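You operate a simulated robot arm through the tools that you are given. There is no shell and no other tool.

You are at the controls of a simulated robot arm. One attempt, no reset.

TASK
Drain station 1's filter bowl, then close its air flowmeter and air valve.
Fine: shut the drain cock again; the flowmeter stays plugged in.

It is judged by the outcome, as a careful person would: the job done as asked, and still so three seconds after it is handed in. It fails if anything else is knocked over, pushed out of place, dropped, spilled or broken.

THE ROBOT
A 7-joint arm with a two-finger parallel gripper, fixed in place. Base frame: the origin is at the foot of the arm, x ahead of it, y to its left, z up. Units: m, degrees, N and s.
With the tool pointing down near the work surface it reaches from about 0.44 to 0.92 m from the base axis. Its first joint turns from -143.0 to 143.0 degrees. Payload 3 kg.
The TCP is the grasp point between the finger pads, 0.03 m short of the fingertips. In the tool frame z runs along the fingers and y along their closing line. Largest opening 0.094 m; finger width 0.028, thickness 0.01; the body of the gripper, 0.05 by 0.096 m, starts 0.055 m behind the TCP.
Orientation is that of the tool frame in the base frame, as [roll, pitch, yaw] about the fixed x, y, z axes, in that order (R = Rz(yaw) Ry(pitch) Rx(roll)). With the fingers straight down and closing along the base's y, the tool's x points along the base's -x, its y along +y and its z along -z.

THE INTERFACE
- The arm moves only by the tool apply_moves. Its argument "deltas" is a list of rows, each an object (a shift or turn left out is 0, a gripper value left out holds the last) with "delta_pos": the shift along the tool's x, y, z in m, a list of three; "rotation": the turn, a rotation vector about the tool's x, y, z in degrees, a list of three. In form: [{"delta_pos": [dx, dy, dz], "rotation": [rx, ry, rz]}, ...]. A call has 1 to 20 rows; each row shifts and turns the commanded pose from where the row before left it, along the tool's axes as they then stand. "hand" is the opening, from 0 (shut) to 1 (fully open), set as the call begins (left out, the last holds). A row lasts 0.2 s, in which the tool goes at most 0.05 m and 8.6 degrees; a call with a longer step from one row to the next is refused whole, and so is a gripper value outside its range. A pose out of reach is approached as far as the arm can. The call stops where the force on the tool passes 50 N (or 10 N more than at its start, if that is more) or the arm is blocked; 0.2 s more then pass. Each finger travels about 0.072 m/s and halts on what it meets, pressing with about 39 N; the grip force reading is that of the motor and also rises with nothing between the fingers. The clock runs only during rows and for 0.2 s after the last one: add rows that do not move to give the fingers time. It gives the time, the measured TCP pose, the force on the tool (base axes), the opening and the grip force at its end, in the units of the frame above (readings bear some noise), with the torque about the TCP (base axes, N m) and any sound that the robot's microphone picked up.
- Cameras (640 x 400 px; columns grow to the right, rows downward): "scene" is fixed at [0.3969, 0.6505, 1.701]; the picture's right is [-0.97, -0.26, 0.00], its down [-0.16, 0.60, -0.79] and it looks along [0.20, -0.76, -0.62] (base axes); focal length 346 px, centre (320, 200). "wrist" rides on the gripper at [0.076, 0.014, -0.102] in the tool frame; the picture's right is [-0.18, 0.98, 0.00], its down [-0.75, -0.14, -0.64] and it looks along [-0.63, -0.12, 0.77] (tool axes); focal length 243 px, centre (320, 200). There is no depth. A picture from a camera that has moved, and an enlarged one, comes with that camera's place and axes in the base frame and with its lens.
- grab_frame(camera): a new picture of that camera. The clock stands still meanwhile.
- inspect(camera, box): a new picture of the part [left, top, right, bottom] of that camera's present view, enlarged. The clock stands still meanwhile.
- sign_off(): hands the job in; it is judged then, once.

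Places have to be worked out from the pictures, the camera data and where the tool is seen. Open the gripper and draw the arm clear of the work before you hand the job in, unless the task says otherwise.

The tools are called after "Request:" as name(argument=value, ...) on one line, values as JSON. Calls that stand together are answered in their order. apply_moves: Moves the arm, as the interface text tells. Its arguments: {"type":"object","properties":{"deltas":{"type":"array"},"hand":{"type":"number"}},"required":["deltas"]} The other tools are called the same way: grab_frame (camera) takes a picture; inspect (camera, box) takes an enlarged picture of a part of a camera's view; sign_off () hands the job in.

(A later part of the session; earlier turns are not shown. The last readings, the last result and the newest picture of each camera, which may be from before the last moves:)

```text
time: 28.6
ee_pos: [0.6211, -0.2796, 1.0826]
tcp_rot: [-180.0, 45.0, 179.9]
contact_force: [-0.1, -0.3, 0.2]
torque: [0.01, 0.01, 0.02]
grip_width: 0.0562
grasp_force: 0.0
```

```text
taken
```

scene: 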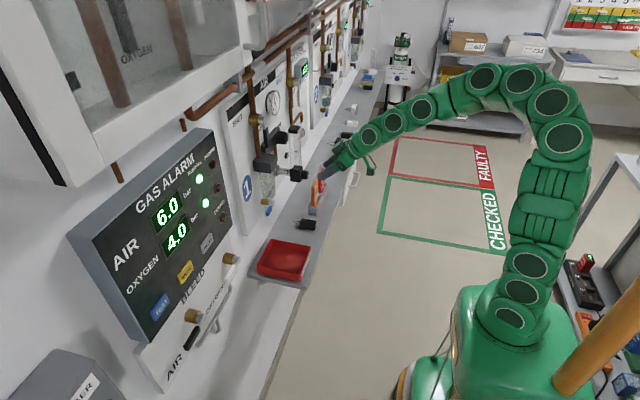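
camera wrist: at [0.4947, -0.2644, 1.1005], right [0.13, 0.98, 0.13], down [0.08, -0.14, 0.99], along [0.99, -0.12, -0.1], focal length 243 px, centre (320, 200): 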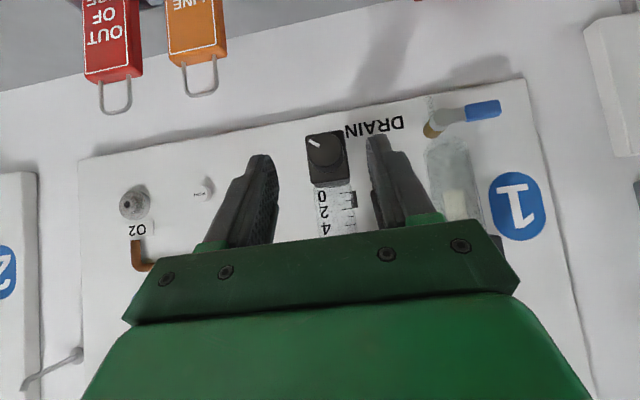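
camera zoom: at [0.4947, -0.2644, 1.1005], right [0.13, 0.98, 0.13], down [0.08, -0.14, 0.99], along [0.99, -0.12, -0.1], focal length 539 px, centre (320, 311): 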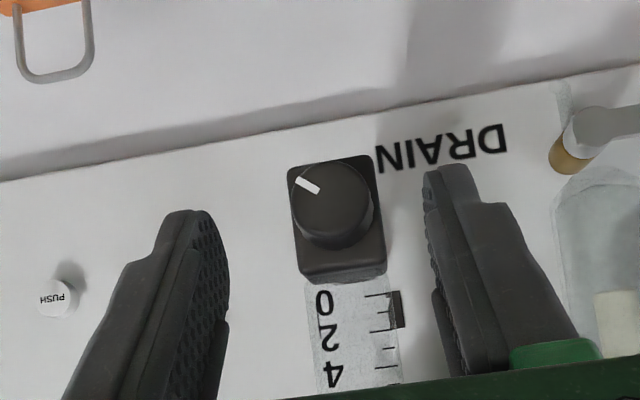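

Knob centre from this view: y≈-0.278, z≈1.040, radius ~15 mm, pointer at about 4 o'clock. I level the tool so its axis lines up with the knob axis and settle at knob height, still short of it.

Request:
apply_moves(deltas=[{"rotation": [0, -7.5, 0]}, {"rotation": [0, -7.5, 0]}, {"rotation": [0, -7.5, 0]}, {"rotation": [0, -7.5, 0]}, {"rotation": [0, -7.5, 0]}, {"rotation": [0, -7.5, 0]}, {"delta_pos": [0.0213, 0.0008, 0]}, {"delta_pos": [0.0213, 0.0008, 0]}, {}])

Request:
grab_frame(camera="wrist")

Request:
inspect(camera="scene", box=[270, 120, 360, 200])

```text
time: 30.6
ee_pos: [0.6189, -0.2776, 1.038]
tcp_rot: [69.3, 90.0, 69.4]
contact_force: [0.5, 0.1, -0.7]
torque: [0.02, 0.02, 0.02]
grip_width: 0.0563
grasp_force: 0.1
```

```text
taken
camera wrist: at [0.5178, -0.2618, 0.9611], right [0.0, 0.98, 0.18], down [-0.64, -0.14, 0.75], along [0.77, -0.12, 0.63], focal length 243 px, centre (320, 200)
```

wrist: 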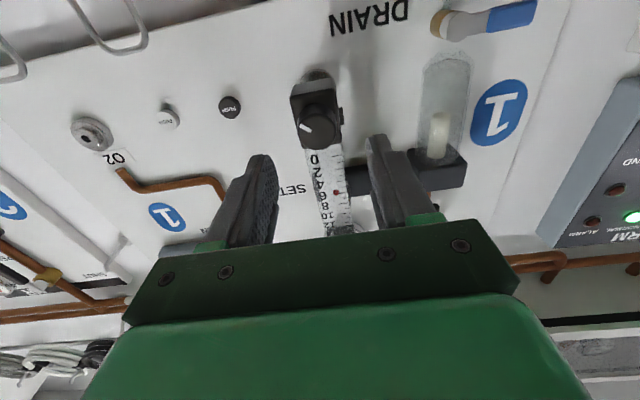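

```text
5.00 times, centred on (315, 160) of scene
camera zoom: at [0.3969, 0.6505, 1.701], right [-0.97, -0.26, 0.0], down [-0.16, 0.6, -0.79], along [0.2, -0.76, -0.62], focal length 1730 px, centre (345, 400)
```

zoom: 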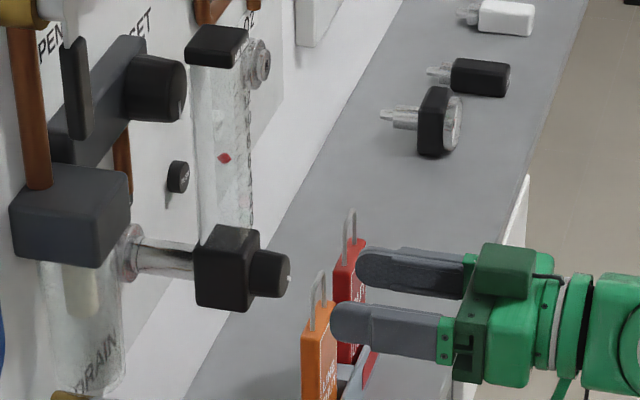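

Aligned in front of the knob (float still at ~8). I roll the tool -88° in free space first, so one grip can give about 175° of clockwise turn.

Request:
apply_moves(deltas=[{"rotation": [0, 0, -8]}, {"rotation": [0, 0, -8]}, {"rotation": [0, 0, -8]}, {"rotation": [0, 0, -8]}, {"rotation": [0, 0, -8]}, {"rotation": [0, 0, -8]}, {"rotation": [0, 0, -8]}, {"rotation": [0, 0, -8]}, {"rotation": [0, 0, -8]}, {"rotation": [0, 0, -8]}, {"rotation": [0, 0, -8]}, {}])

Request:
grab_frame(camera="wrist")

Request:
inspect(camera="scene", box=[270, 120, 370, 200])

```text
time: 33.2
ee_pos: [0.6214, -0.2766, 1.038]
tcp_rot: [-90.0, 1.9, -89.9]
contact_force: [-1.0, -0.3, 0.6]
torque: [0.02, -0.02, -0.02]
grip_width: 0.0564
grasp_force: 0.1
```

```text
taken
camera wrist: at [0.5189, -0.3515, 1.0212], right [0.0, 0.22, -0.98], down [-0.64, 0.75, 0.17], along [0.77, 0.63, 0.14], focal length 243 px, centre (320, 200)
```

wrist: 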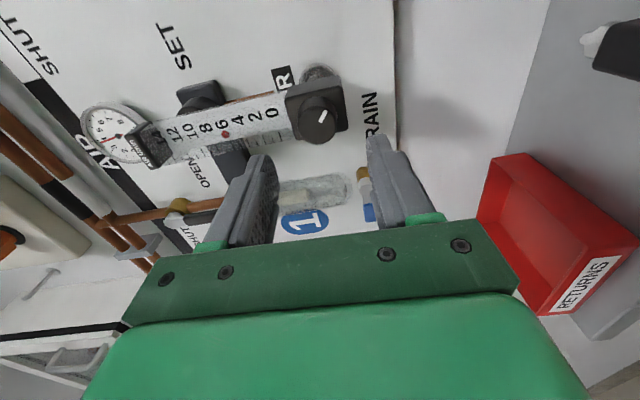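

```text
5.00 times, centred on (320, 160) of scene
camera zoom: at [0.3969, 0.6505, 1.701], right [-0.97, -0.26, 0.0], down [-0.16, 0.6, -0.79], along [0.2, -0.76, -0.62], focal length 1730 px, centre (320, 400)
```

zoom: 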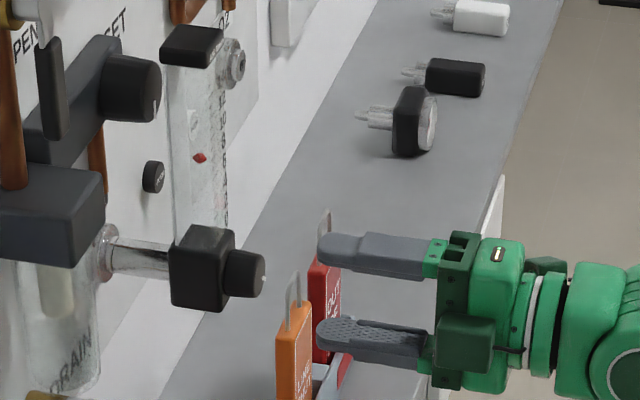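

Roll is fine. I zoom on the knob from this side for a cross-check of its height before advancing.

Request:
inspect(camera="wrist", box=[200, 60, 400, 185])

```text
3.20 times, centred on (300, 122) of wrist
camera zoom: at [0.5189, -0.3515, 1.0212], right [0.0, 0.22, -0.98], down [-0.64, 0.75, 0.17], along [0.77, 0.63, 0.14], focal length 776 px, centre (384, 448)
```

zoom: 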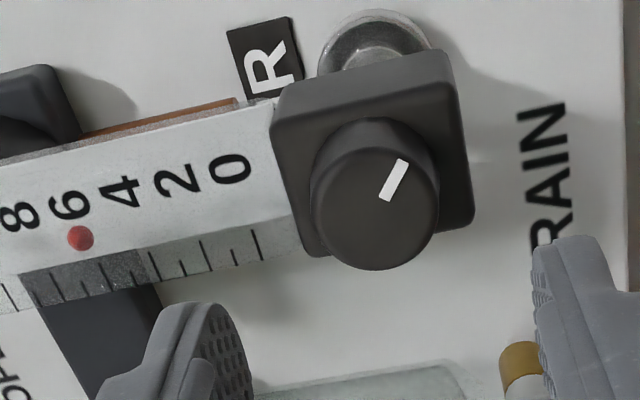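

Knob axis checks out at y≈-0.279, z≈1.0385, face near x≈0.697. I trim 2 mm sideways and advance so the pads straddle the knob without the tips reaching the block behind it.

Request:
apply_moves(deltas=[{"delta_pos": [0.0024, 0, 0.02]}, {"delta_pos": [0, 0, 0.02]}, {"delta_pos": [0, 0, 0.018]}, {}])

Request:
grab_frame(camera="wrist")

Request:
inspect(camera="scene", box=[280, 130, 360, 190])

```text
time: 34.2
ee_pos: [0.6787, -0.2798, 1.0377]
tcp_rot: [-89.9, 1.9, -89.9]
contact_force: [0.6, -0.2, -0.4]
torque: [0.0, 0.01, 0.01]
grip_width: 0.0566
grasp_force: 0.0
```

```text
taken
camera wrist: at [0.577, -0.3534, 1.0202], right [0.0, 0.22, -0.98], down [-0.64, 0.75, 0.17], along [0.77, 0.63, 0.14], focal length 243 px, centre (320, 200)
```

wrist: 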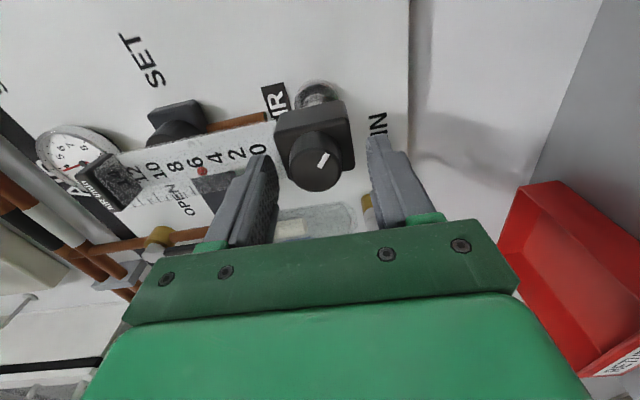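

```text
6.67 times, centred on (320, 160) of scene
camera zoom: at [0.3969, 0.6505, 1.701], right [-0.97, -0.26, 0.0], down [-0.16, 0.6, -0.79], along [0.2, -0.76, -0.62], focal length 2307 px, centre (320, 467)
```

zoom: 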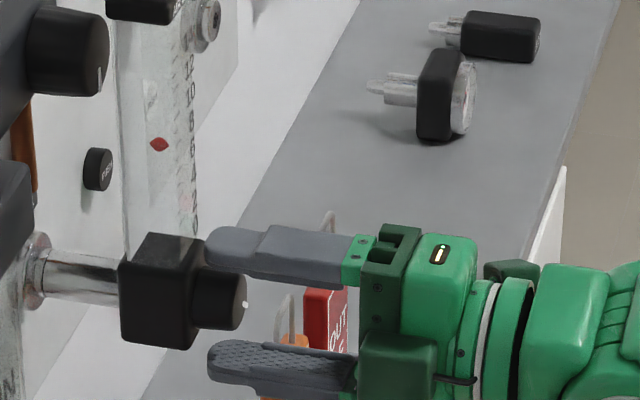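

The pads straddle the knob with a few mm to the block. I close gently onto it.

Request:
apply_moves(deltas=[{}, {}, {}], hand=0.28)

Request:
grab_frame(camera="wrist")

Request:
inspect(camera="scene", box=[280, 130, 360, 190])

```text
time: 35.0
ee_pos: [0.6796, -0.2799, 1.0379]
tcp_rot: [-89.9, 2.0, -90.0]
contact_force: [5.0, 0.5, 13.3]
torque: [-0.01, -0.33, 0.02]
grip_width: 0.0345
grasp_force: 6.5
```

```text
taken
camera wrist: at [0.5769, -0.3534, 1.0207], right [0.0, 0.22, -0.98], down [-0.64, 0.75, 0.17], along [0.77, 0.63, 0.14], focal length 243 px, centre (320, 200)
```

wrist: 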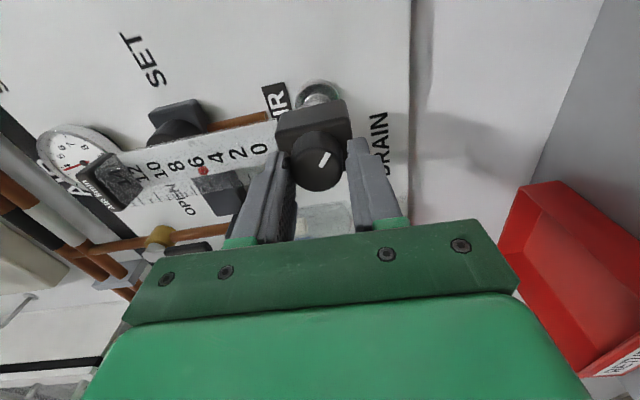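

```text
6.67 times, centred on (320, 160) of scene
camera zoom: at [0.3969, 0.6505, 1.701], right [-0.97, -0.26, 0.0], down [-0.16, 0.6, -0.79], along [0.2, -0.76, -0.62], focal length 2307 px, centre (320, 467)
```

zoom: 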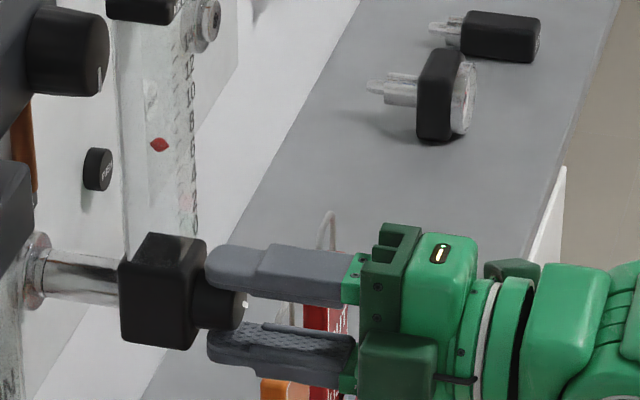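

The upward reaction (13 N) says the upper pad touches first, so the knob axis is ~2 mm higher than my tool axis. I raise the tool by 2 mm to centre it.

Request:
apply_moves(deltas=[{"delta_pos": [0, -0.001, 0]}, {"delta_pos": [0, -0.001, 0]}, {}])

```text
time: 35.8
ee_pos: [0.6786, -0.2786, 1.0394]
tcp_rot: [-90.0, 2.1, -89.9]
contact_force: [-6.5, 2.6, 9.0]
torque: [0.0, -0.32, 0.19]
grip_width: 0.0302
grasp_force: 38.9
```

Both pads now hold the 30 mm knob. I trim another millimetre up to relieve the residual load, then turn clockwise (+ about tool z) in a first 40° step.

Request:
apply_moves(deltas=[{"delta_pos": [0, -0.001, 0]}, {"rotation": [0, 0, 8]}, {"rotation": [0, 0, 8]}, {"rotation": [0, 0, 8]}, {"rotation": [0, 0, 8]}, {"rotation": [0, 0, 8]}])

Request:
grab_frame(camera="wrist")

Request:
inspect(camera="scene", box=[280, 115, 360, 190])

```text
time: 37.2
ee_pos: [0.6781, -0.2794, 1.0403]
tcp_rot: [-90.1, 42.2, -89.9]
contact_force: [-17.2, 16.6, -1.9]
torque: [0.03, 0.07, 0.62]
grip_width: 0.0302
grasp_force: 39.4
```

```text
taken
camera wrist: at [0.5769, -0.3251, 0.9791], right [0.0, 0.8, -0.6], down [-0.64, 0.46, 0.61], along [0.77, 0.39, 0.51], focal length 243 px, centre (320, 200)
```

wrist: 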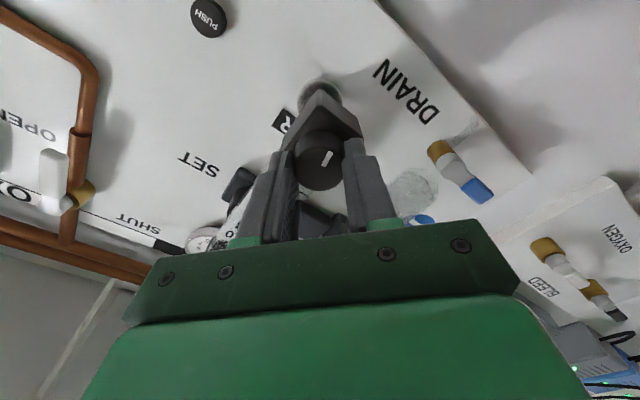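

```text
5.33 times, centred on (320, 152) of scene
camera zoom: at [0.3969, 0.6505, 1.701], right [-0.97, -0.26, 0.0], down [-0.16, 0.6, -0.79], along [0.2, -0.76, -0.62], focal length 1846 px, centre (320, 453)
```

zoom: 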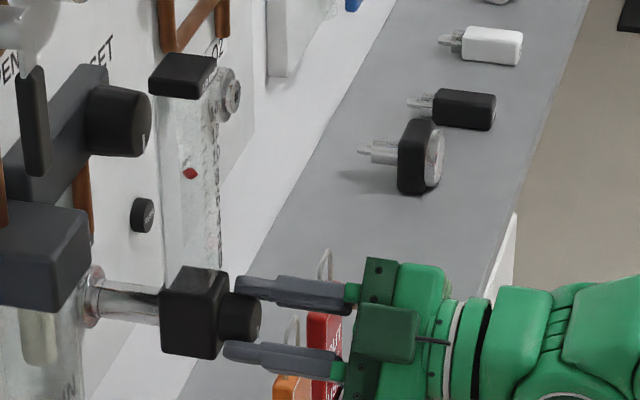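

The float seems to have risen rather than fallen. I zoom to verify the reading before turning further.

Request:
inspect(camera="scene", box=[285, 120, 315, 180])

Request:
inspect(camera="wrist", box=[180, 60, 400, 260])

```text
6.67 times, centred on (300, 150) of scene
camera zoom: at [0.3969, 0.6505, 1.701], right [-0.97, -0.26, 0.0], down [-0.16, 0.6, -0.79], along [0.2, -0.76, -0.62], focal length 2307 px, centre (453, 533)
```

zoom: 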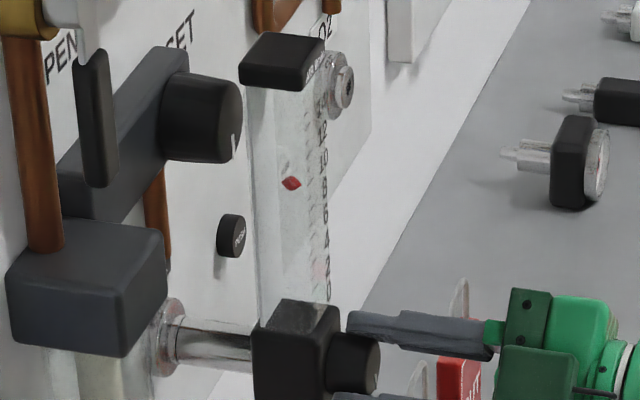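

```text
2.00 times, centred on (290, 160) of wrist
camera zoom: at [0.5769, -0.3251, 0.9791], right [0.0, 0.8, -0.6], down [-0.64, 0.46, 0.61], along [0.77, 0.39, 0.51], focal length 485 px, centre (380, 280)
```

zoom: 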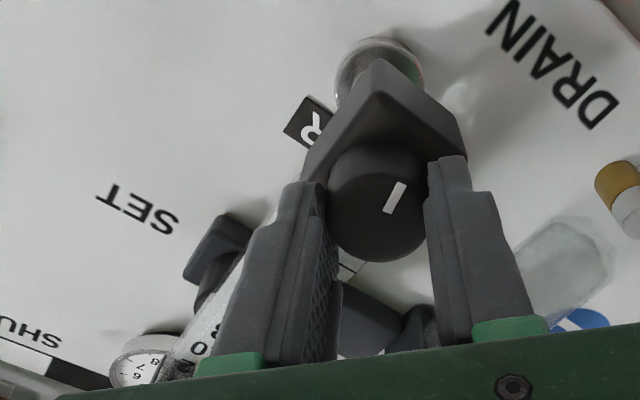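

Confirmed: clockwise raised the float by ~2 units, so this knob closes counter-clockwise. I ease off 2 mm, centre slightly toward +y, and turn it back by 40°, checking the float.

Request:
apply_moves(deltas=[{"delta_pos": [-0.0011, 0.001, -0.002]}, {"rotation": [0, 0, -8]}, {"rotation": [0, 0, -8]}, {"rotation": [0, 0, -8]}, {"rotation": [0, 0, -8]}, {"rotation": [0, 0, -8]}, {}])

Request:
inspect(camera="scene", box=[285, 120, 315, 180])

Request:
grab_frame(camera="wrist")

```text
time: 38.8
ee_pos: [0.6755, -0.2775, 1.039]
tcp_rot: [-90.0, 2.0, -89.9]
contact_force: [15.1, -1.3, -17.4]
torque: [0.03, 0.59, 0.29]
grip_width: 0.0298
grasp_force: 39.3
```

```text
6.67 times, centred on (300, 150) of scene
camera zoom: at [0.3969, 0.6505, 1.701], right [-0.97, -0.26, 0.0], down [-0.16, 0.6, -0.79], along [0.2, -0.76, -0.62], focal length 2307 px, centre (453, 533)
```

zoom: 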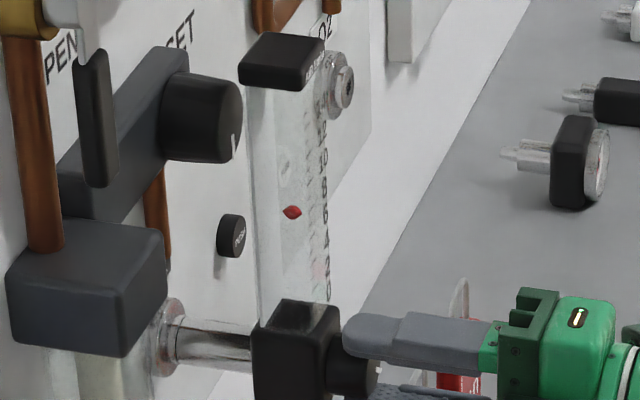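

```text
taken
camera wrist: at [0.5744, -0.3524, 1.0234], right [0.0, 0.22, -0.98], down [-0.64, 0.75, 0.17], along [0.77, 0.63, 0.14], focal length 243 px, centre (320, 200)
```

wrist: 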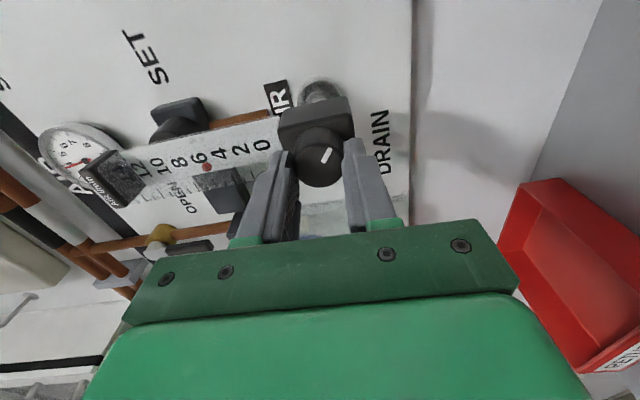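

The float came back to where it was, so about 115° counter-clockwise from here should shut it. I release, back off a little, and roll the tool the other way to regrip with enough travel.

Request:
apply_moves(deltas=[{}, {}, {"delta_pos": [0, 0, -0.03]}, {}], hand=0.6)

Request:
apply_moves(deltas=[{"rotation": [0, 0, 8]}, {"rotation": [0, 0, 8]}, {"rotation": [0, 0, 8]}, {"rotation": [0, 0, 8]}, {"rotation": [0, 0, 8]}, {"rotation": [0, 0, 8]}, {"rotation": [0, 0, 8]}, {"rotation": [0, 0, 8]}, {"rotation": [0, 0, 8]}, {"rotation": [0, 0, 8]}, {"rotation": [0, 0, 8]}, {"rotation": [0, 0, 8]}, {"rotation": [0, 0, 8]}, {"rotation": [0, 0, 8]}, {"rotation": [0, 0, 8]}, {"rotation": [0, 0, 8]}, {"rotation": [0, 0, 8]}, {"rotation": [0, 0, 8]}, {}])

Request:
grab_frame(camera="wrist")

Request:
inspect(camera="scene", box=[280, 115, 360, 190])

```text
time: 39.8
ee_pos: [0.6452, -0.2779, 1.0409]
tcp_rot: [-90.0, 2.0, -89.9]
contact_force: [0.0, -0.7, 0.1]
torque: [-0.01, 0.01, -0.04]
grip_width: 0.0564
grasp_force: 0.0
```

```text
time: 43.8
ee_pos: [0.6475, -0.2769, 1.0416]
tcp_rot: [90.0, 33.9, 90.0]
contact_force: [-0.4, 0.0, -0.6]
torque: [-0.01, -0.01, 0.01]
grip_width: 0.0566
grasp_force: 0.0
```

```text
taken
camera wrist: at [0.5447, -0.205, 1.0105], right [0.0, 0.4, 0.92], down [-0.64, -0.7, 0.3], along [0.77, -0.59, 0.25], focal length 243 px, centre (320, 200)
```

wrist: 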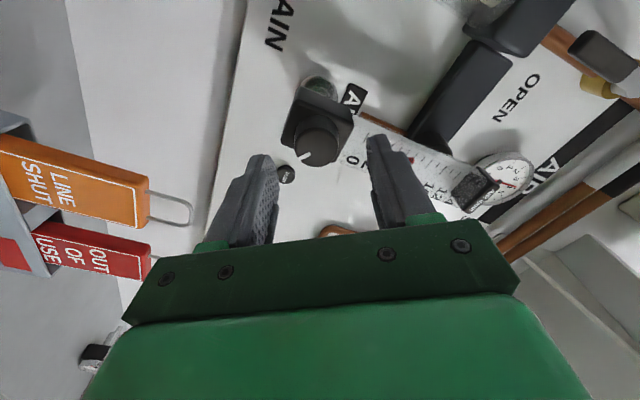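

```text
5.33 times, centred on (320, 152) of scene
camera zoom: at [0.3969, 0.6505, 1.701], right [-0.97, -0.26, 0.0], down [-0.16, 0.6, -0.79], along [0.2, -0.76, -0.62], focal length 1846 px, centre (320, 453)
```

zoom: 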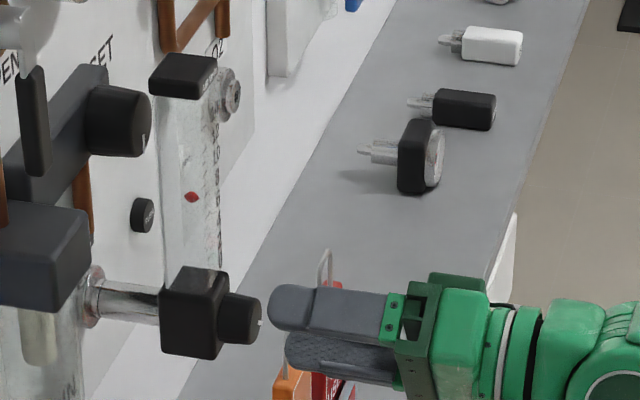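

Tool is rolled to +56° with the axis within ~2 mm of the knob's. I trim, advance around the knob and grip.

Request:
apply_moves(deltas=[{"delta_pos": [-0.0003, -0.0021, 0.01]}, {"delta_pos": [0, 0, 0.0185]}, {}])

Request:
apply_moves(deltas=[{}, {}, {}], hand=0.28)

```text
time: 44.6
ee_pos: [0.6753, -0.2792, 1.0392]
tcp_rot: [90.0, 34.1, 90.0]
contact_force: [0.1, 0.7, -0.6]
torque: [0.0, -0.03, -0.01]
grip_width: 0.0563
grasp_force: 0.1
```

```text
time: 45.4
ee_pos: [0.6751, -0.2789, 1.0394]
tcp_rot: [89.9, 34.0, 90.1]
contact_force: [3.0, -1.9, -0.1]
torque: [-0.01, 0.13, -0.09]
grip_width: 0.03
grasp_force: 38.7
```

A clean, centred grip (forces under 4 N). I turn counter-clockwise 80° and check the float.

Request:
apply_moves(deltas=[{"rotation": [0, 0, -8]}, {"rotation": [0, 0, -8]}, {"rotation": [0, 0, -8]}, {"rotation": [0, 0, -8]}, {"rotation": [0, 0, -8]}, {"rotation": [0, 0, -8]}, {"rotation": [0, 0, -8]}, {"rotation": [0, 0, -8]}, {"rotation": [0, 0, -8]}, {"rotation": [0, 0, -8]}, {}])

Request:
inspect(camera="scene", box=[285, 120, 315, 180])

Request:
grab_frame(camera="wrist")

```text
time: 47.8
ee_pos: [0.6746, -0.2803, 1.04]
tcp_rot: [-89.9, 66.0, -89.9]
contact_force: [-18.8, -25.1, 0.2]
torque: [0.02, 0.08, -0.84]
grip_width: 0.0299
grasp_force: 39.2
```

```text
6.67 times, centred on (300, 150) of scene
camera zoom: at [0.3969, 0.6505, 1.701], right [-0.97, -0.26, 0.0], down [-0.16, 0.6, -0.79], along [0.2, -0.76, -0.62], focal length 2307 px, centre (453, 533)
```

zoom: 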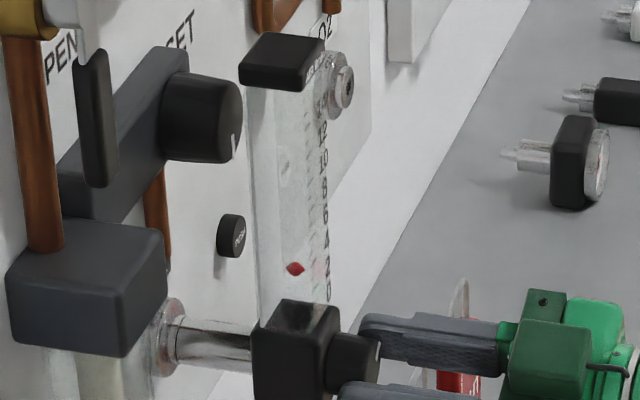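

```text
taken
camera wrist: at [0.5729, -0.2968, 0.9635], right [0.0, 0.97, -0.23], down [-0.64, 0.18, 0.75], along [0.77, 0.15, 0.62], focal length 243 px, centre (320, 200)
```

wrist: 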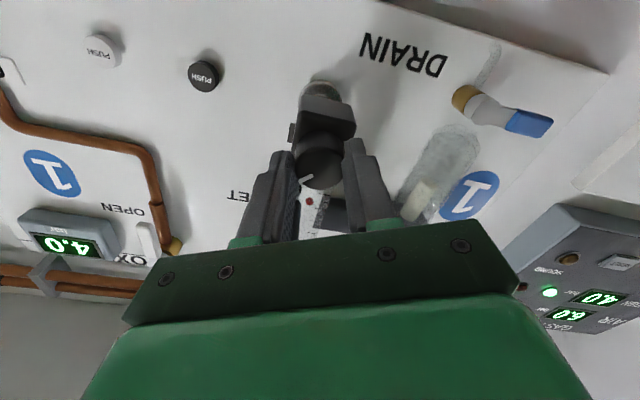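

Float is down from ~6.5 to ~2 on this view; roughly 35-40° remain. I trim 1.5 mm toward -y to relieve side load and continue 32°.

Request:
apply_moves(deltas=[{"delta_pos": [0.0006, -0.0014, -0.001]}, {"rotation": [0, 0, -8]}, {"rotation": [0, 0, -8]}, {"rotation": [0, 0, -8]}, {"rotation": [0, 0, -8]}, {}])

Request:
inspect(camera="scene", box=[285, 120, 315, 180])

Request:
grab_frame(camera="wrist")

```text
time: 49.2
ee_pos: [0.6748, -0.2809, 1.0394]
tcp_rot: [-90.1, 33.8, -89.8]
contact_force: [5.6, -7.6, 0.2]
torque: [-0.03, -0.01, -0.08]
grip_width: 0.0298
grasp_force: 38.6
```

```text
6.67 times, centred on (300, 150) of scene
camera zoom: at [0.3969, 0.6505, 1.701], right [-0.97, -0.26, 0.0], down [-0.16, 0.6, -0.79], along [0.2, -0.76, -0.62], focal length 2307 px, centre (453, 533)
```

zoom: 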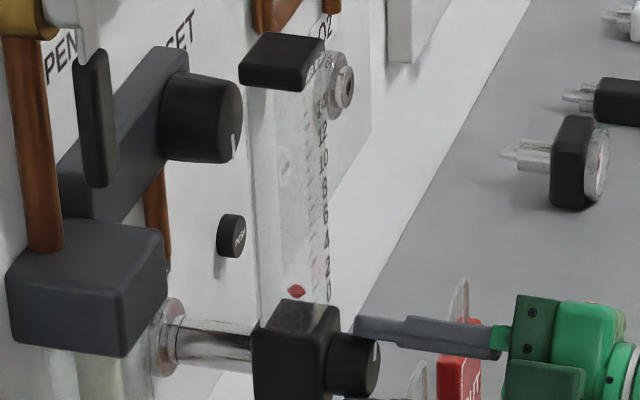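

```text
taken
camera wrist: at [0.5728, -0.3348, 0.985], right [0.0, 0.7, -0.71], down [-0.64, 0.54, 0.54], along [0.77, 0.46, 0.45], focal length 243 px, centre (320, 200)
```

wrist: 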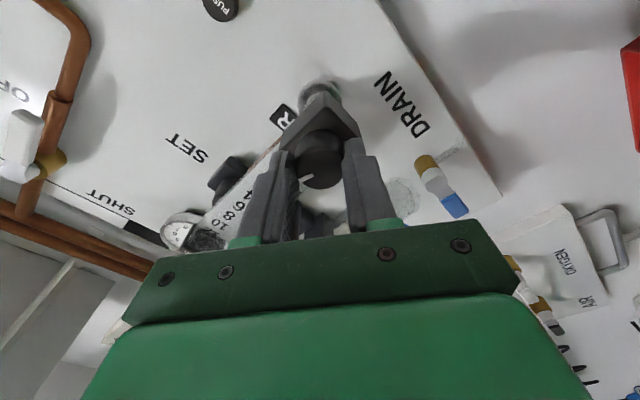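

Nearly there: the float is just above zero and the pointer is close to 12 o'clock. I turn a further 16° and watch torque and float.

Request:
apply_moves(deltas=[{"rotation": [0, 0, -8]}, {"rotation": [0, 0, -8]}, {}])

Request:
inspect(camera="scene", box=[290, 145, 320, 180])

Request:
inspect(camera="wrist", box=[220, 70, 400, 240])

```text
time: 50.0
ee_pos: [0.6751, -0.2798, 1.0398]
tcp_rot: [-90.0, 18.0, -90.0]
contact_force: [25.1, -13.4, 1.8]
torque: [-0.01, -0.02, -0.47]
grip_width: 0.0298
grasp_force: 39.0
```

```text
11.43 times, centred on (305, 162) of scene
camera zoom: at [0.3969, 0.6505, 1.701], right [-0.97, -0.26, 0.0], down [-0.16, 0.6, -0.79], along [0.2, -0.76, -0.62], focal length 3955 px, centre (491, 629)
```

zoom: 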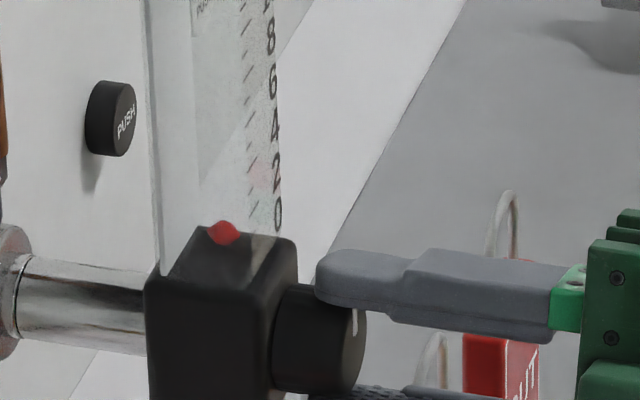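

```text
2.35 times, centred on (310, 155) of wrist
camera zoom: at [0.5727, -0.3474, 1.0024], right [0.0, 0.48, -0.88], down [-0.64, 0.67, 0.37], along [0.77, 0.56, 0.31], focal length 571 px, centre (344, 306)
```

zoom: 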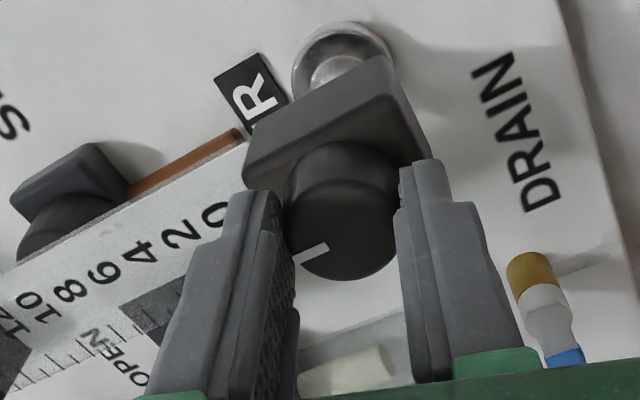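

The float is at the bottom of the tube or within a hair of it. I ease the side loads and turn a little further to find the closed stop.

Request:
apply_moves(deltas=[{"delta_pos": [0.0008, -0.0002, 0.0015]}, {"rotation": [0, 0, -8]}, {"rotation": [0, 0, -8]}, {}])

Request:
inspect(camera="scene", box=[290, 145, 320, 180])

Request:
inspect(camera="wrist", box=[220, 70, 400, 240])

```text
time: 51.0
ee_pos: [0.6756, -0.2815, 1.0391]
tcp_rot: [-90.0, 2.0, -89.9]
contact_force: [-10.8, -1.1, 3.0]
torque: [0.39, -0.14, 0.05]
grip_width: 0.0301
grasp_force: 39.5
```

```text
11.43 times, centred on (305, 162) of scene
camera zoom: at [0.3969, 0.6505, 1.701], right [-0.97, -0.26, 0.0], down [-0.16, 0.6, -0.79], along [0.2, -0.76, -0.62], focal length 3955 px, centre (491, 629)
```

zoom: 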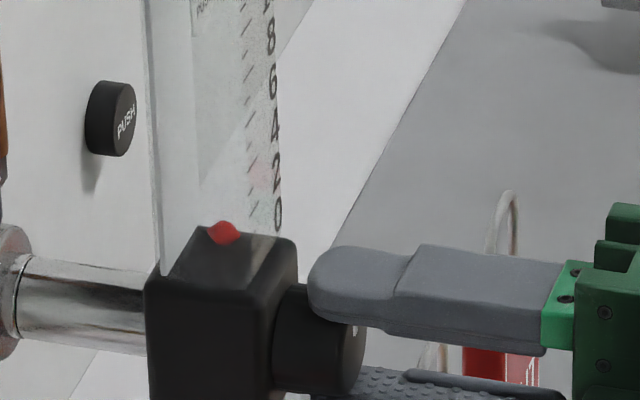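

```text
2.35 times, centred on (310, 155) of wrist
camera zoom: at [0.5734, -0.3558, 1.0226], right [0.0, 0.22, -0.98], down [-0.64, 0.75, 0.17], along [0.77, 0.63, 0.14], focal length 571 px, centre (344, 306)
```

zoom: 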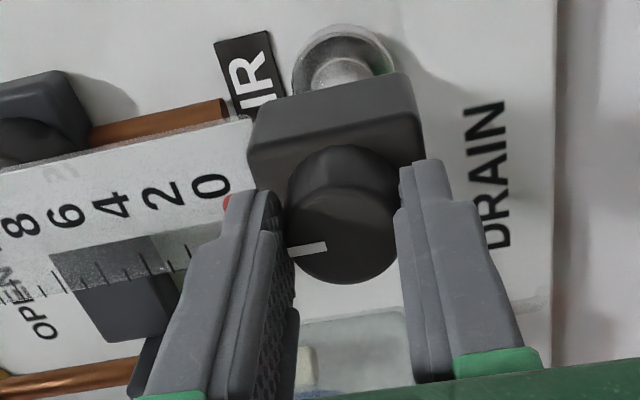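

Torque about x jumped to 0.39 N·m and the float no longer moves; the pointer is at 12 o'clock: the needle valve is on its closed stop. I release, back out and check.

Request:
apply_moves(deltas=[{}, {}, {"delta_pos": [0, 0, -0.03]}, {"delta_pos": [0, 0, -0.02]}, {}], hand=0.6)

Request:
inspect(camera="wrist", box=[140, 50, 400, 240])

Request:
inspect(camera="scene", box=[285, 120, 335, 180])

```text
time: 52.2
ee_pos: [0.6262, -0.2808, 1.0383]
tcp_rot: [-90.1, 2.0, -89.9]
contact_force: [0.4, -0.4, 0.6]
torque: [0.03, 0.04, 0.0]
grip_width: 0.0562
grasp_force: 0.1
```

```text
2.11 times, centred on (270, 145) of wrist
camera zoom: at [0.5243, -0.355, 1.0214], right [0.0, 0.22, -0.98], down [-0.64, 0.75, 0.17], along [0.77, 0.63, 0.14], focal length 511 px, centre (425, 316)
```

zoom: 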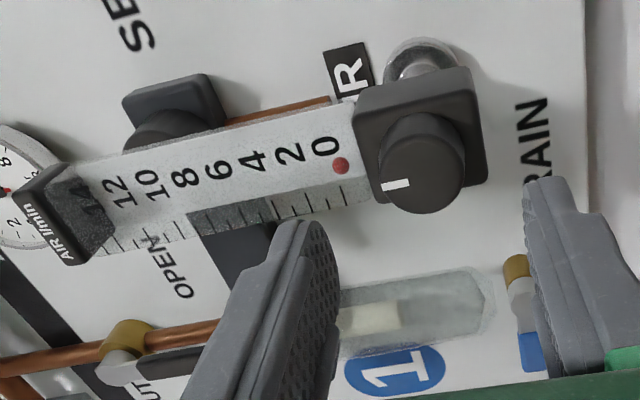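

```text
6.67 times, centred on (310, 150) of scene
camera zoom: at [0.3969, 0.6505, 1.701], right [-0.97, -0.26, 0.0], down [-0.16, 0.6, -0.79], along [0.2, -0.76, -0.62], focal length 2307 px, centre (387, 533)
```

zoom: 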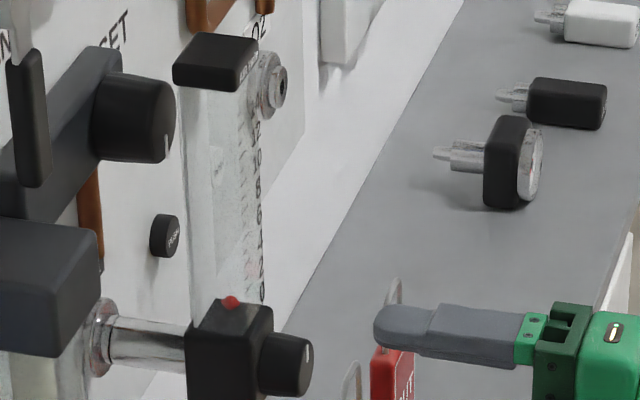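

Float is on 0 and the pointer at 12 o'clock; the flowmeter is still plugged in. Now the air valve: I roll the tool back and close the fingers in free space.

Request:
apply_moves(deltas=[{"rotation": [0, 0, 8]}, {"rotation": [0, 0, 8]}, {"rotation": [0, 0, 8]}, {"rotation": [0, 0, 8]}, {"rotation": [0, 0, 8]}, {"rotation": [0, 0, 8]}, {"rotation": [0, 0, 8]}, {"rotation": [0, 0, 8]}, {"rotation": [0, 0, 8]}, {"rotation": [0, 0, 8]}, {"rotation": [0, 0, 8]}, {}], hand=0)

Request:
apply_moves(deltas=[{"delta_pos": [-0.048, 0, 0]}, {"delta_pos": [-0.048, 0, 0]}, {"delta_pos": [-0.048, 0, 0]}, {"delta_pos": [-0.045, 0, 0]}, {"delta_pos": [0, 0.0, 0.03]}, {"delta_pos": [0, 0.04, 0]}, {"delta_pos": [0, 0.042, 0]}, {}])

Request:
grab_frame(camera="wrist")

Request:
inspect(camera="scene", box=[230, 70, 370, 170])

```text
time: 54.8
ee_pos: [0.6257, -0.282, 1.0396]
tcp_rot: [92.2, 89.8, 92.3]
contact_force: [-0.4, -1.0, 0.3]
torque: [0.02, -0.02, 0.01]
grip_width: 0.0
grasp_force: 32.7
```

```text
time: 56.6
ee_pos: [0.654, -0.2, 1.2308]
tcp_rot: [83.3, 89.9, 83.3]
contact_force: [-0.1, 0.8, -0.9]
torque: [-0.02, -0.01, -0.01]
grip_width: 0.0
grasp_force: 32.8
```

```text
taken
camera wrist: at [0.5522, -0.1848, 1.1539], right [0.0, 0.98, 0.19], down [-0.64, -0.14, 0.75], along [0.77, -0.12, 0.63], focal length 243 px, centre (320, 200)
```

wrist: 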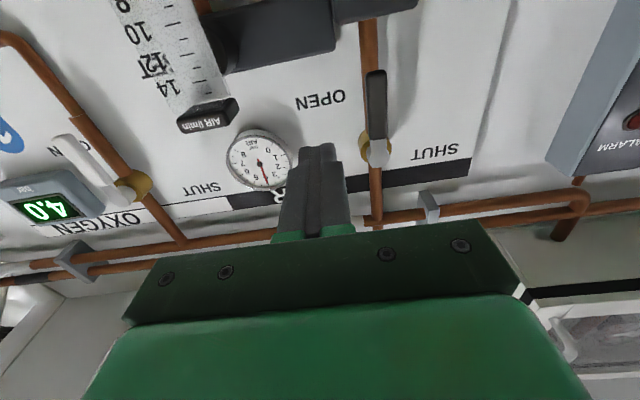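

```text
4.00 times, centred on (300, 120) of scene
camera zoom: at [0.3969, 0.6505, 1.701], right [-0.97, -0.26, 0.0], down [-0.16, 0.6, -0.79], along [0.2, -0.76, -0.62], focal length 1384 px, centre (400, 520)
```

zoom: 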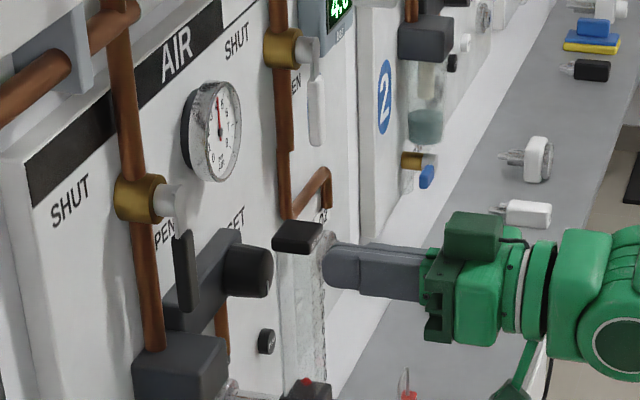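

Request:
inspect(camera="wrist", box=[280, 40, 480, 240])

Request:
inspect(camera="scene", box=[240, 95, 300, 170])

```text
2.00 times, centred on (380, 140) of wrist
camera zoom: at [0.5522, -0.1848, 1.1539], right [0.0, 0.98, 0.19], down [-0.64, -0.14, 0.75], along [0.77, -0.12, 0.63], focal length 485 px, centre (200, 320)
```

zoom: 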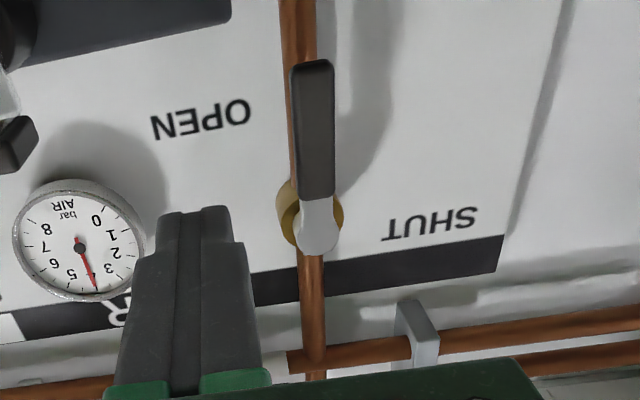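

```text
5.33 times, centred on (270, 132) of scene
camera zoom: at [0.3969, 0.6505, 1.701], right [-0.97, -0.26, 0.0], down [-0.16, 0.6, -0.79], along [0.2, -0.76, -0.62], focal length 1846 px, centre (587, 560)
```

zoom: 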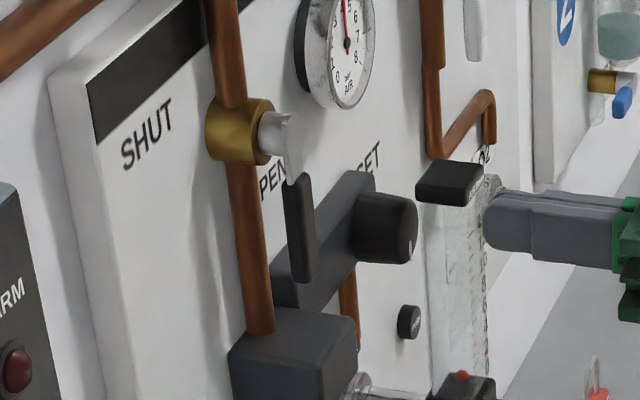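

Lever tip is at about (0.770,-0.148,1.208), hub at (0.770,-0.149,1.29), with the pipe ~2 cm behind. I advance the closed fingers to the -y side of the lever grip, tips stopping at x≈0.777.

Request:
apply_moves(deltas=[{"delta_pos": [0.0036, 0.0015, 0.031]}, {"delta_pos": [0.0036, 0.0015, 0.031]}, {"delta_pos": [0.0036, 0.0015, 0.031]}, {}])

Request:
grab_frame(camera="wrist")

Request:
inspect(camera="scene", box=[235, 90, 335, 170])

```text
time: 57.6
ee_pos: [0.7495, -0.1937, 1.2187]
tcp_rot: [-137.7, 90.0, -137.6]
contact_force: [-0.2, 0.6, 0.4]
torque: [-0.01, 0.0, 0.04]
grip_width: 0.0
grasp_force: 32.9
```

```text
taken
camera wrist: at [0.6474, -0.1789, 1.1416], right [0.0, 0.98, 0.18], down [-0.64, -0.14, 0.75], along [0.77, -0.12, 0.63], focal length 243 px, centre (320, 200)
```

wrist: 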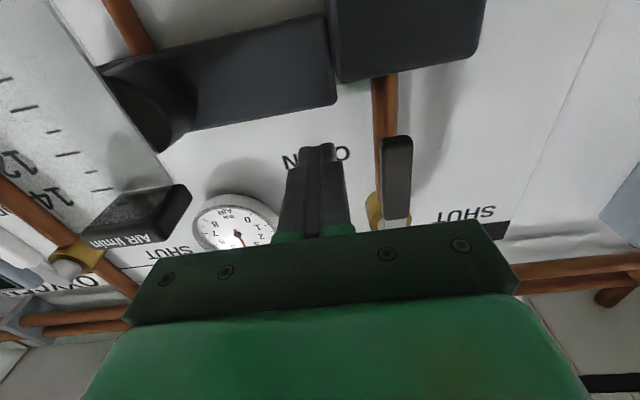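

```text
5.00 times, centred on (285, 130) of scene
camera zoom: at [0.3969, 0.6505, 1.701], right [-0.97, -0.26, 0.0], down [-0.16, 0.6, -0.79], along [0.2, -0.76, -0.62], focal length 1730 px, centre (495, 550)
```

zoom: 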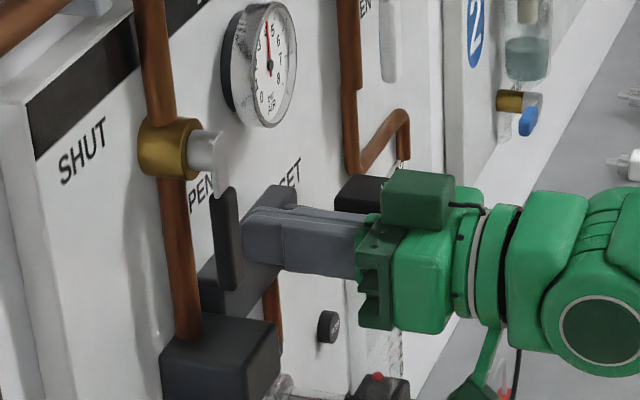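

The fingertips are beside the lever at the right depth. I push toward +y along the lever's arc for the first ~45°.

Request:
apply_moves(deltas=[{"delta_pos": [0, 0.024, -0.001]}, {"delta_pos": [-0.0009, 0.0162, 0]}, {"delta_pos": [-0.0033, 0.0142, 0]}, {"delta_pos": [-0.0068, 0.0128, 0]}])

Request:
grab_frame(camera="wrist")

Request:
inspect(camera="scene", box=[235, 90, 335, 170])

```text
time: 58.6
ee_pos: [0.7489, -0.1269, 1.2306]
tcp_rot: [8.1, 89.8, 8.3]
contact_force: [-1.6, 0.3, -1.6]
torque: [-0.01, 0.02, 0.01]
grip_width: 0.0
grasp_force: 33.1
```

```text
taken
camera wrist: at [0.6467, -0.1122, 1.1532], right [0.0, 0.98, 0.18], down [-0.64, -0.14, 0.75], along [0.77, -0.12, 0.63], focal length 243 px, centre (320, 200)
```

wrist: 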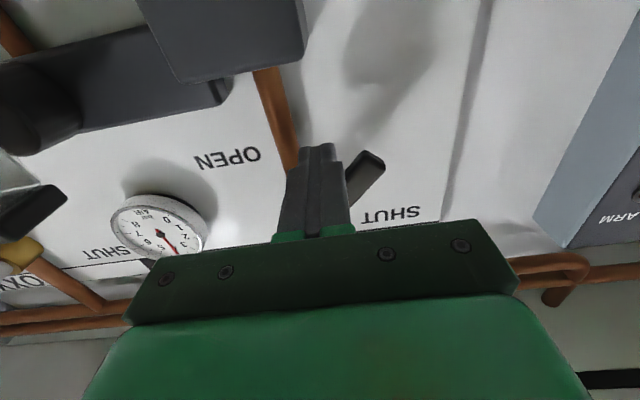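

```text
5.00 times, centred on (285, 130) of scene
camera zoom: at [0.3969, 0.6505, 1.701], right [-0.97, -0.26, 0.0], down [-0.16, 0.6, -0.79], along [0.2, -0.76, -0.62], focal length 1730 px, centre (495, 550)
```

zoom: 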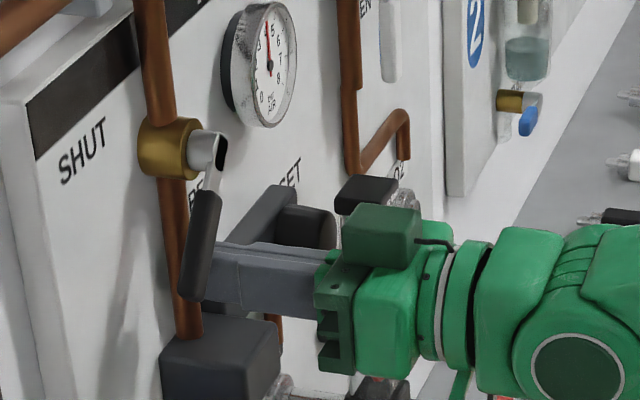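

The lever follows easily and is at about 45°. I continue the arc to horizontal.

Request:
apply_moves(deltas=[{"delta_pos": [-0.0091, 0.011, 0]}, {"delta_pos": [-0.0124, 0.0077, 0]}, {"delta_pos": [-0.0135, 0.0072, 0]}])

Request:
grab_frame(camera="wrist")

Request:
inspect(camera="scene", box=[235, 90, 335, 170])

```text
time: 59.4
ee_pos: [0.7473, -0.1014, 1.266]
tcp_rot: [19.9, 89.9, 19.9]
contact_force: [0.0, 0.8, -1.0]
torque: [0.0, 0.02, 0.02]
grip_width: 0.0001
grasp_force: 33.5
```

```text
taken
camera wrist: at [0.6462, -0.0857, 1.1884], right [0.0, 0.98, 0.18], down [-0.64, -0.14, 0.75], along [0.77, -0.12, 0.63], focal length 243 px, centre (320, 200)
```

wrist: 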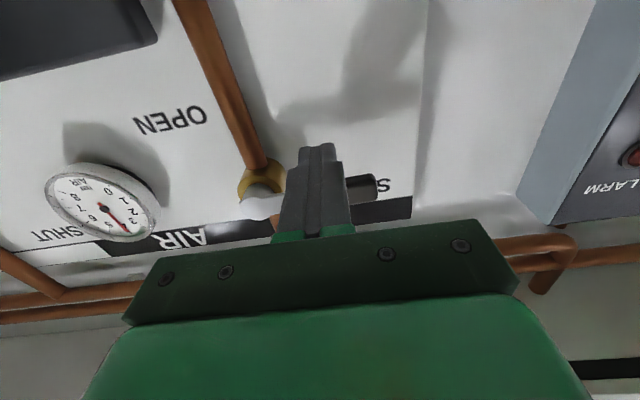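

```text
5.00 times, centred on (285, 130) of scene
camera zoom: at [0.3969, 0.6505, 1.701], right [-0.97, -0.26, 0.0], down [-0.16, 0.6, -0.79], along [0.2, -0.76, -0.62], focal length 1730 px, centre (495, 550)
```

zoom: 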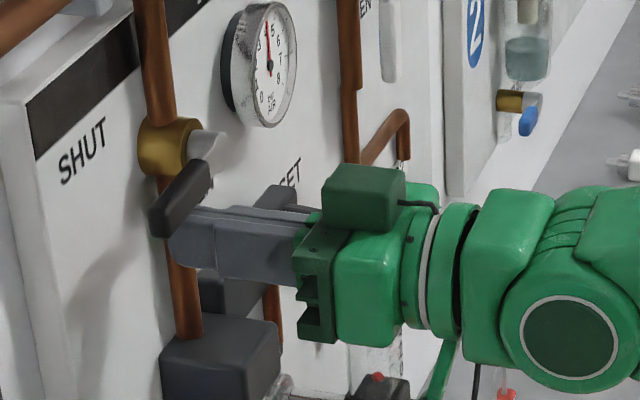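

Nearly horizontal with no stop force yet. I press up in small steps until it meets its stop.

Request:
apply_moves(deltas=[{"delta_pos": [-0.003, 0.001, 0]}, {"delta_pos": [-0.002, 0.001, 0]}, {"delta_pos": [-0.002, 0, 0]}])

Request:
inspect(camera="wrist", box=[220, 120, 420, 245])

Request:
inspect(camera="scene", box=[235, 90, 335, 170])

```text
time: 60.2
ee_pos: [0.7469, -0.0991, 1.2676]
tcp_rot: [163.1, 89.6, 163.2]
contact_force: [5.8, -9.5, -33.1]
torque: [0.19, 0.61, -0.21]
grip_width: 0.0004
grasp_force: 32.9
```

```text
3.20 times, centred on (320, 182) of wrist
camera zoom: at [0.6453, -0.0845, 1.1921], right [0.0, 0.98, 0.19], down [-0.64, -0.14, 0.76], along [0.77, -0.12, 0.63], focal length 776 px, centre (320, 256)
```

zoom: 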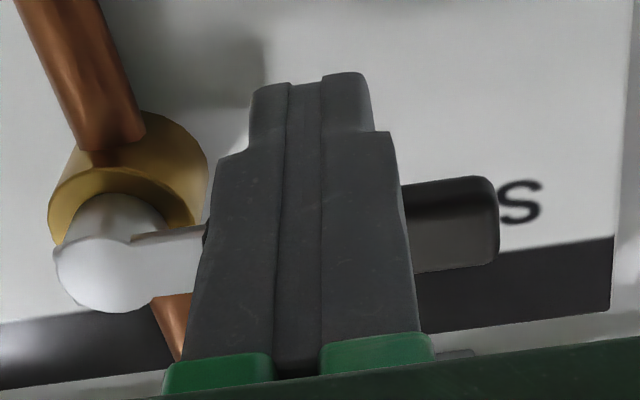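

```text
5.00 times, centred on (285, 130) of scene
camera zoom: at [0.3969, 0.6505, 1.701], right [-0.97, -0.26, 0.0], down [-0.16, 0.6, -0.79], along [0.2, -0.76, -0.62], focal length 1730 px, centre (495, 550)
```

zoom: 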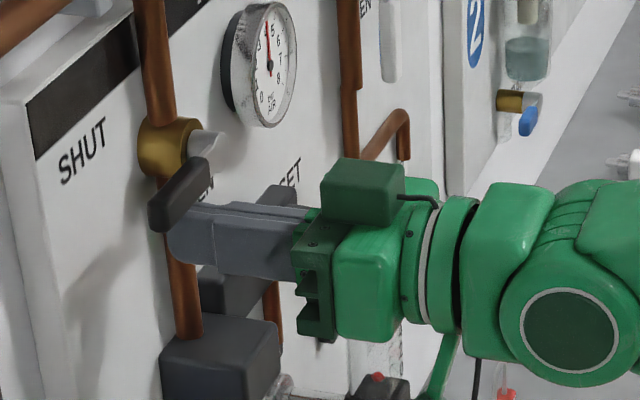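

The force rose to 33 N at the stop with the lever level, pointing to SHUT. I unload downward, back straight out, and inspect everything.

Request:
apply_moves(deltas=[{"delta_pos": [0.012, 0, 0]}, {"delta_pos": [0, 0, -0.03]}, {"delta_pos": [0, 0, -0.03]}, {"delta_pos": [0, 0, -0.02]}, {}])

Request:
grab_frame(camera="wrist")

Request:
inspect(camera="scene", box=[225, 80, 345, 220])

```text
time: 61.4
ee_pos: [0.6674, -0.0998, 1.2594]
tcp_rot: [-129.0, 90.0, -129.2]
contact_force: [0.0, 1.1, 0.5]
torque: [-0.02, -0.01, 0.0]
grip_width: 0.0
grasp_force: 32.8
```

```text
taken
camera wrist: at [0.565, -0.0834, 1.1833], right [0.0, 0.98, 0.18], down [-0.64, -0.14, 0.75], along [0.77, -0.12, 0.63], focal length 243 px, centre (320, 200)
```

wrist: 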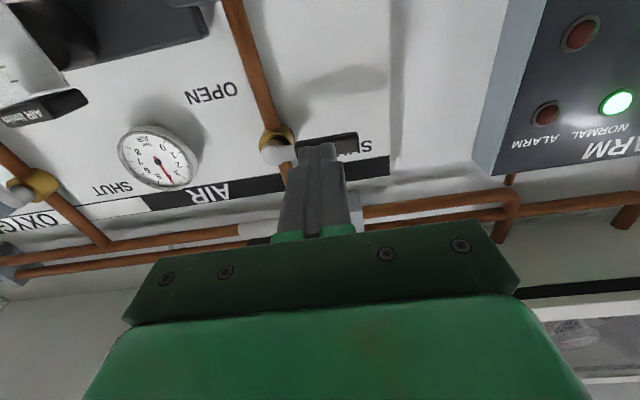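

```text
2.86 times, centred on (285, 150) of scene
camera zoom: at [0.3969, 0.6505, 1.701], right [-0.97, -0.26, 0.0], down [-0.16, 0.6, -0.79], along [0.2, -0.76, -0.62], focal length 989 px, centre (420, 343)
```

zoom: 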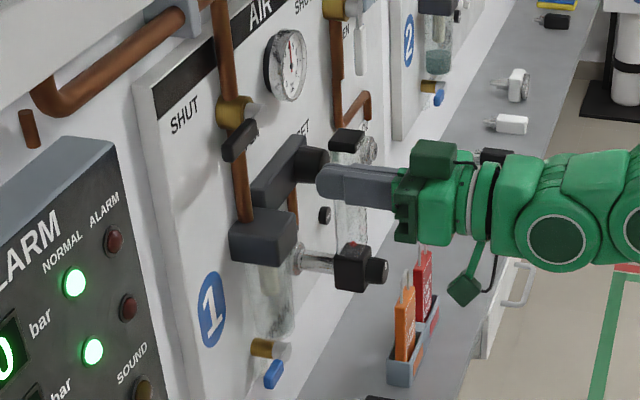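

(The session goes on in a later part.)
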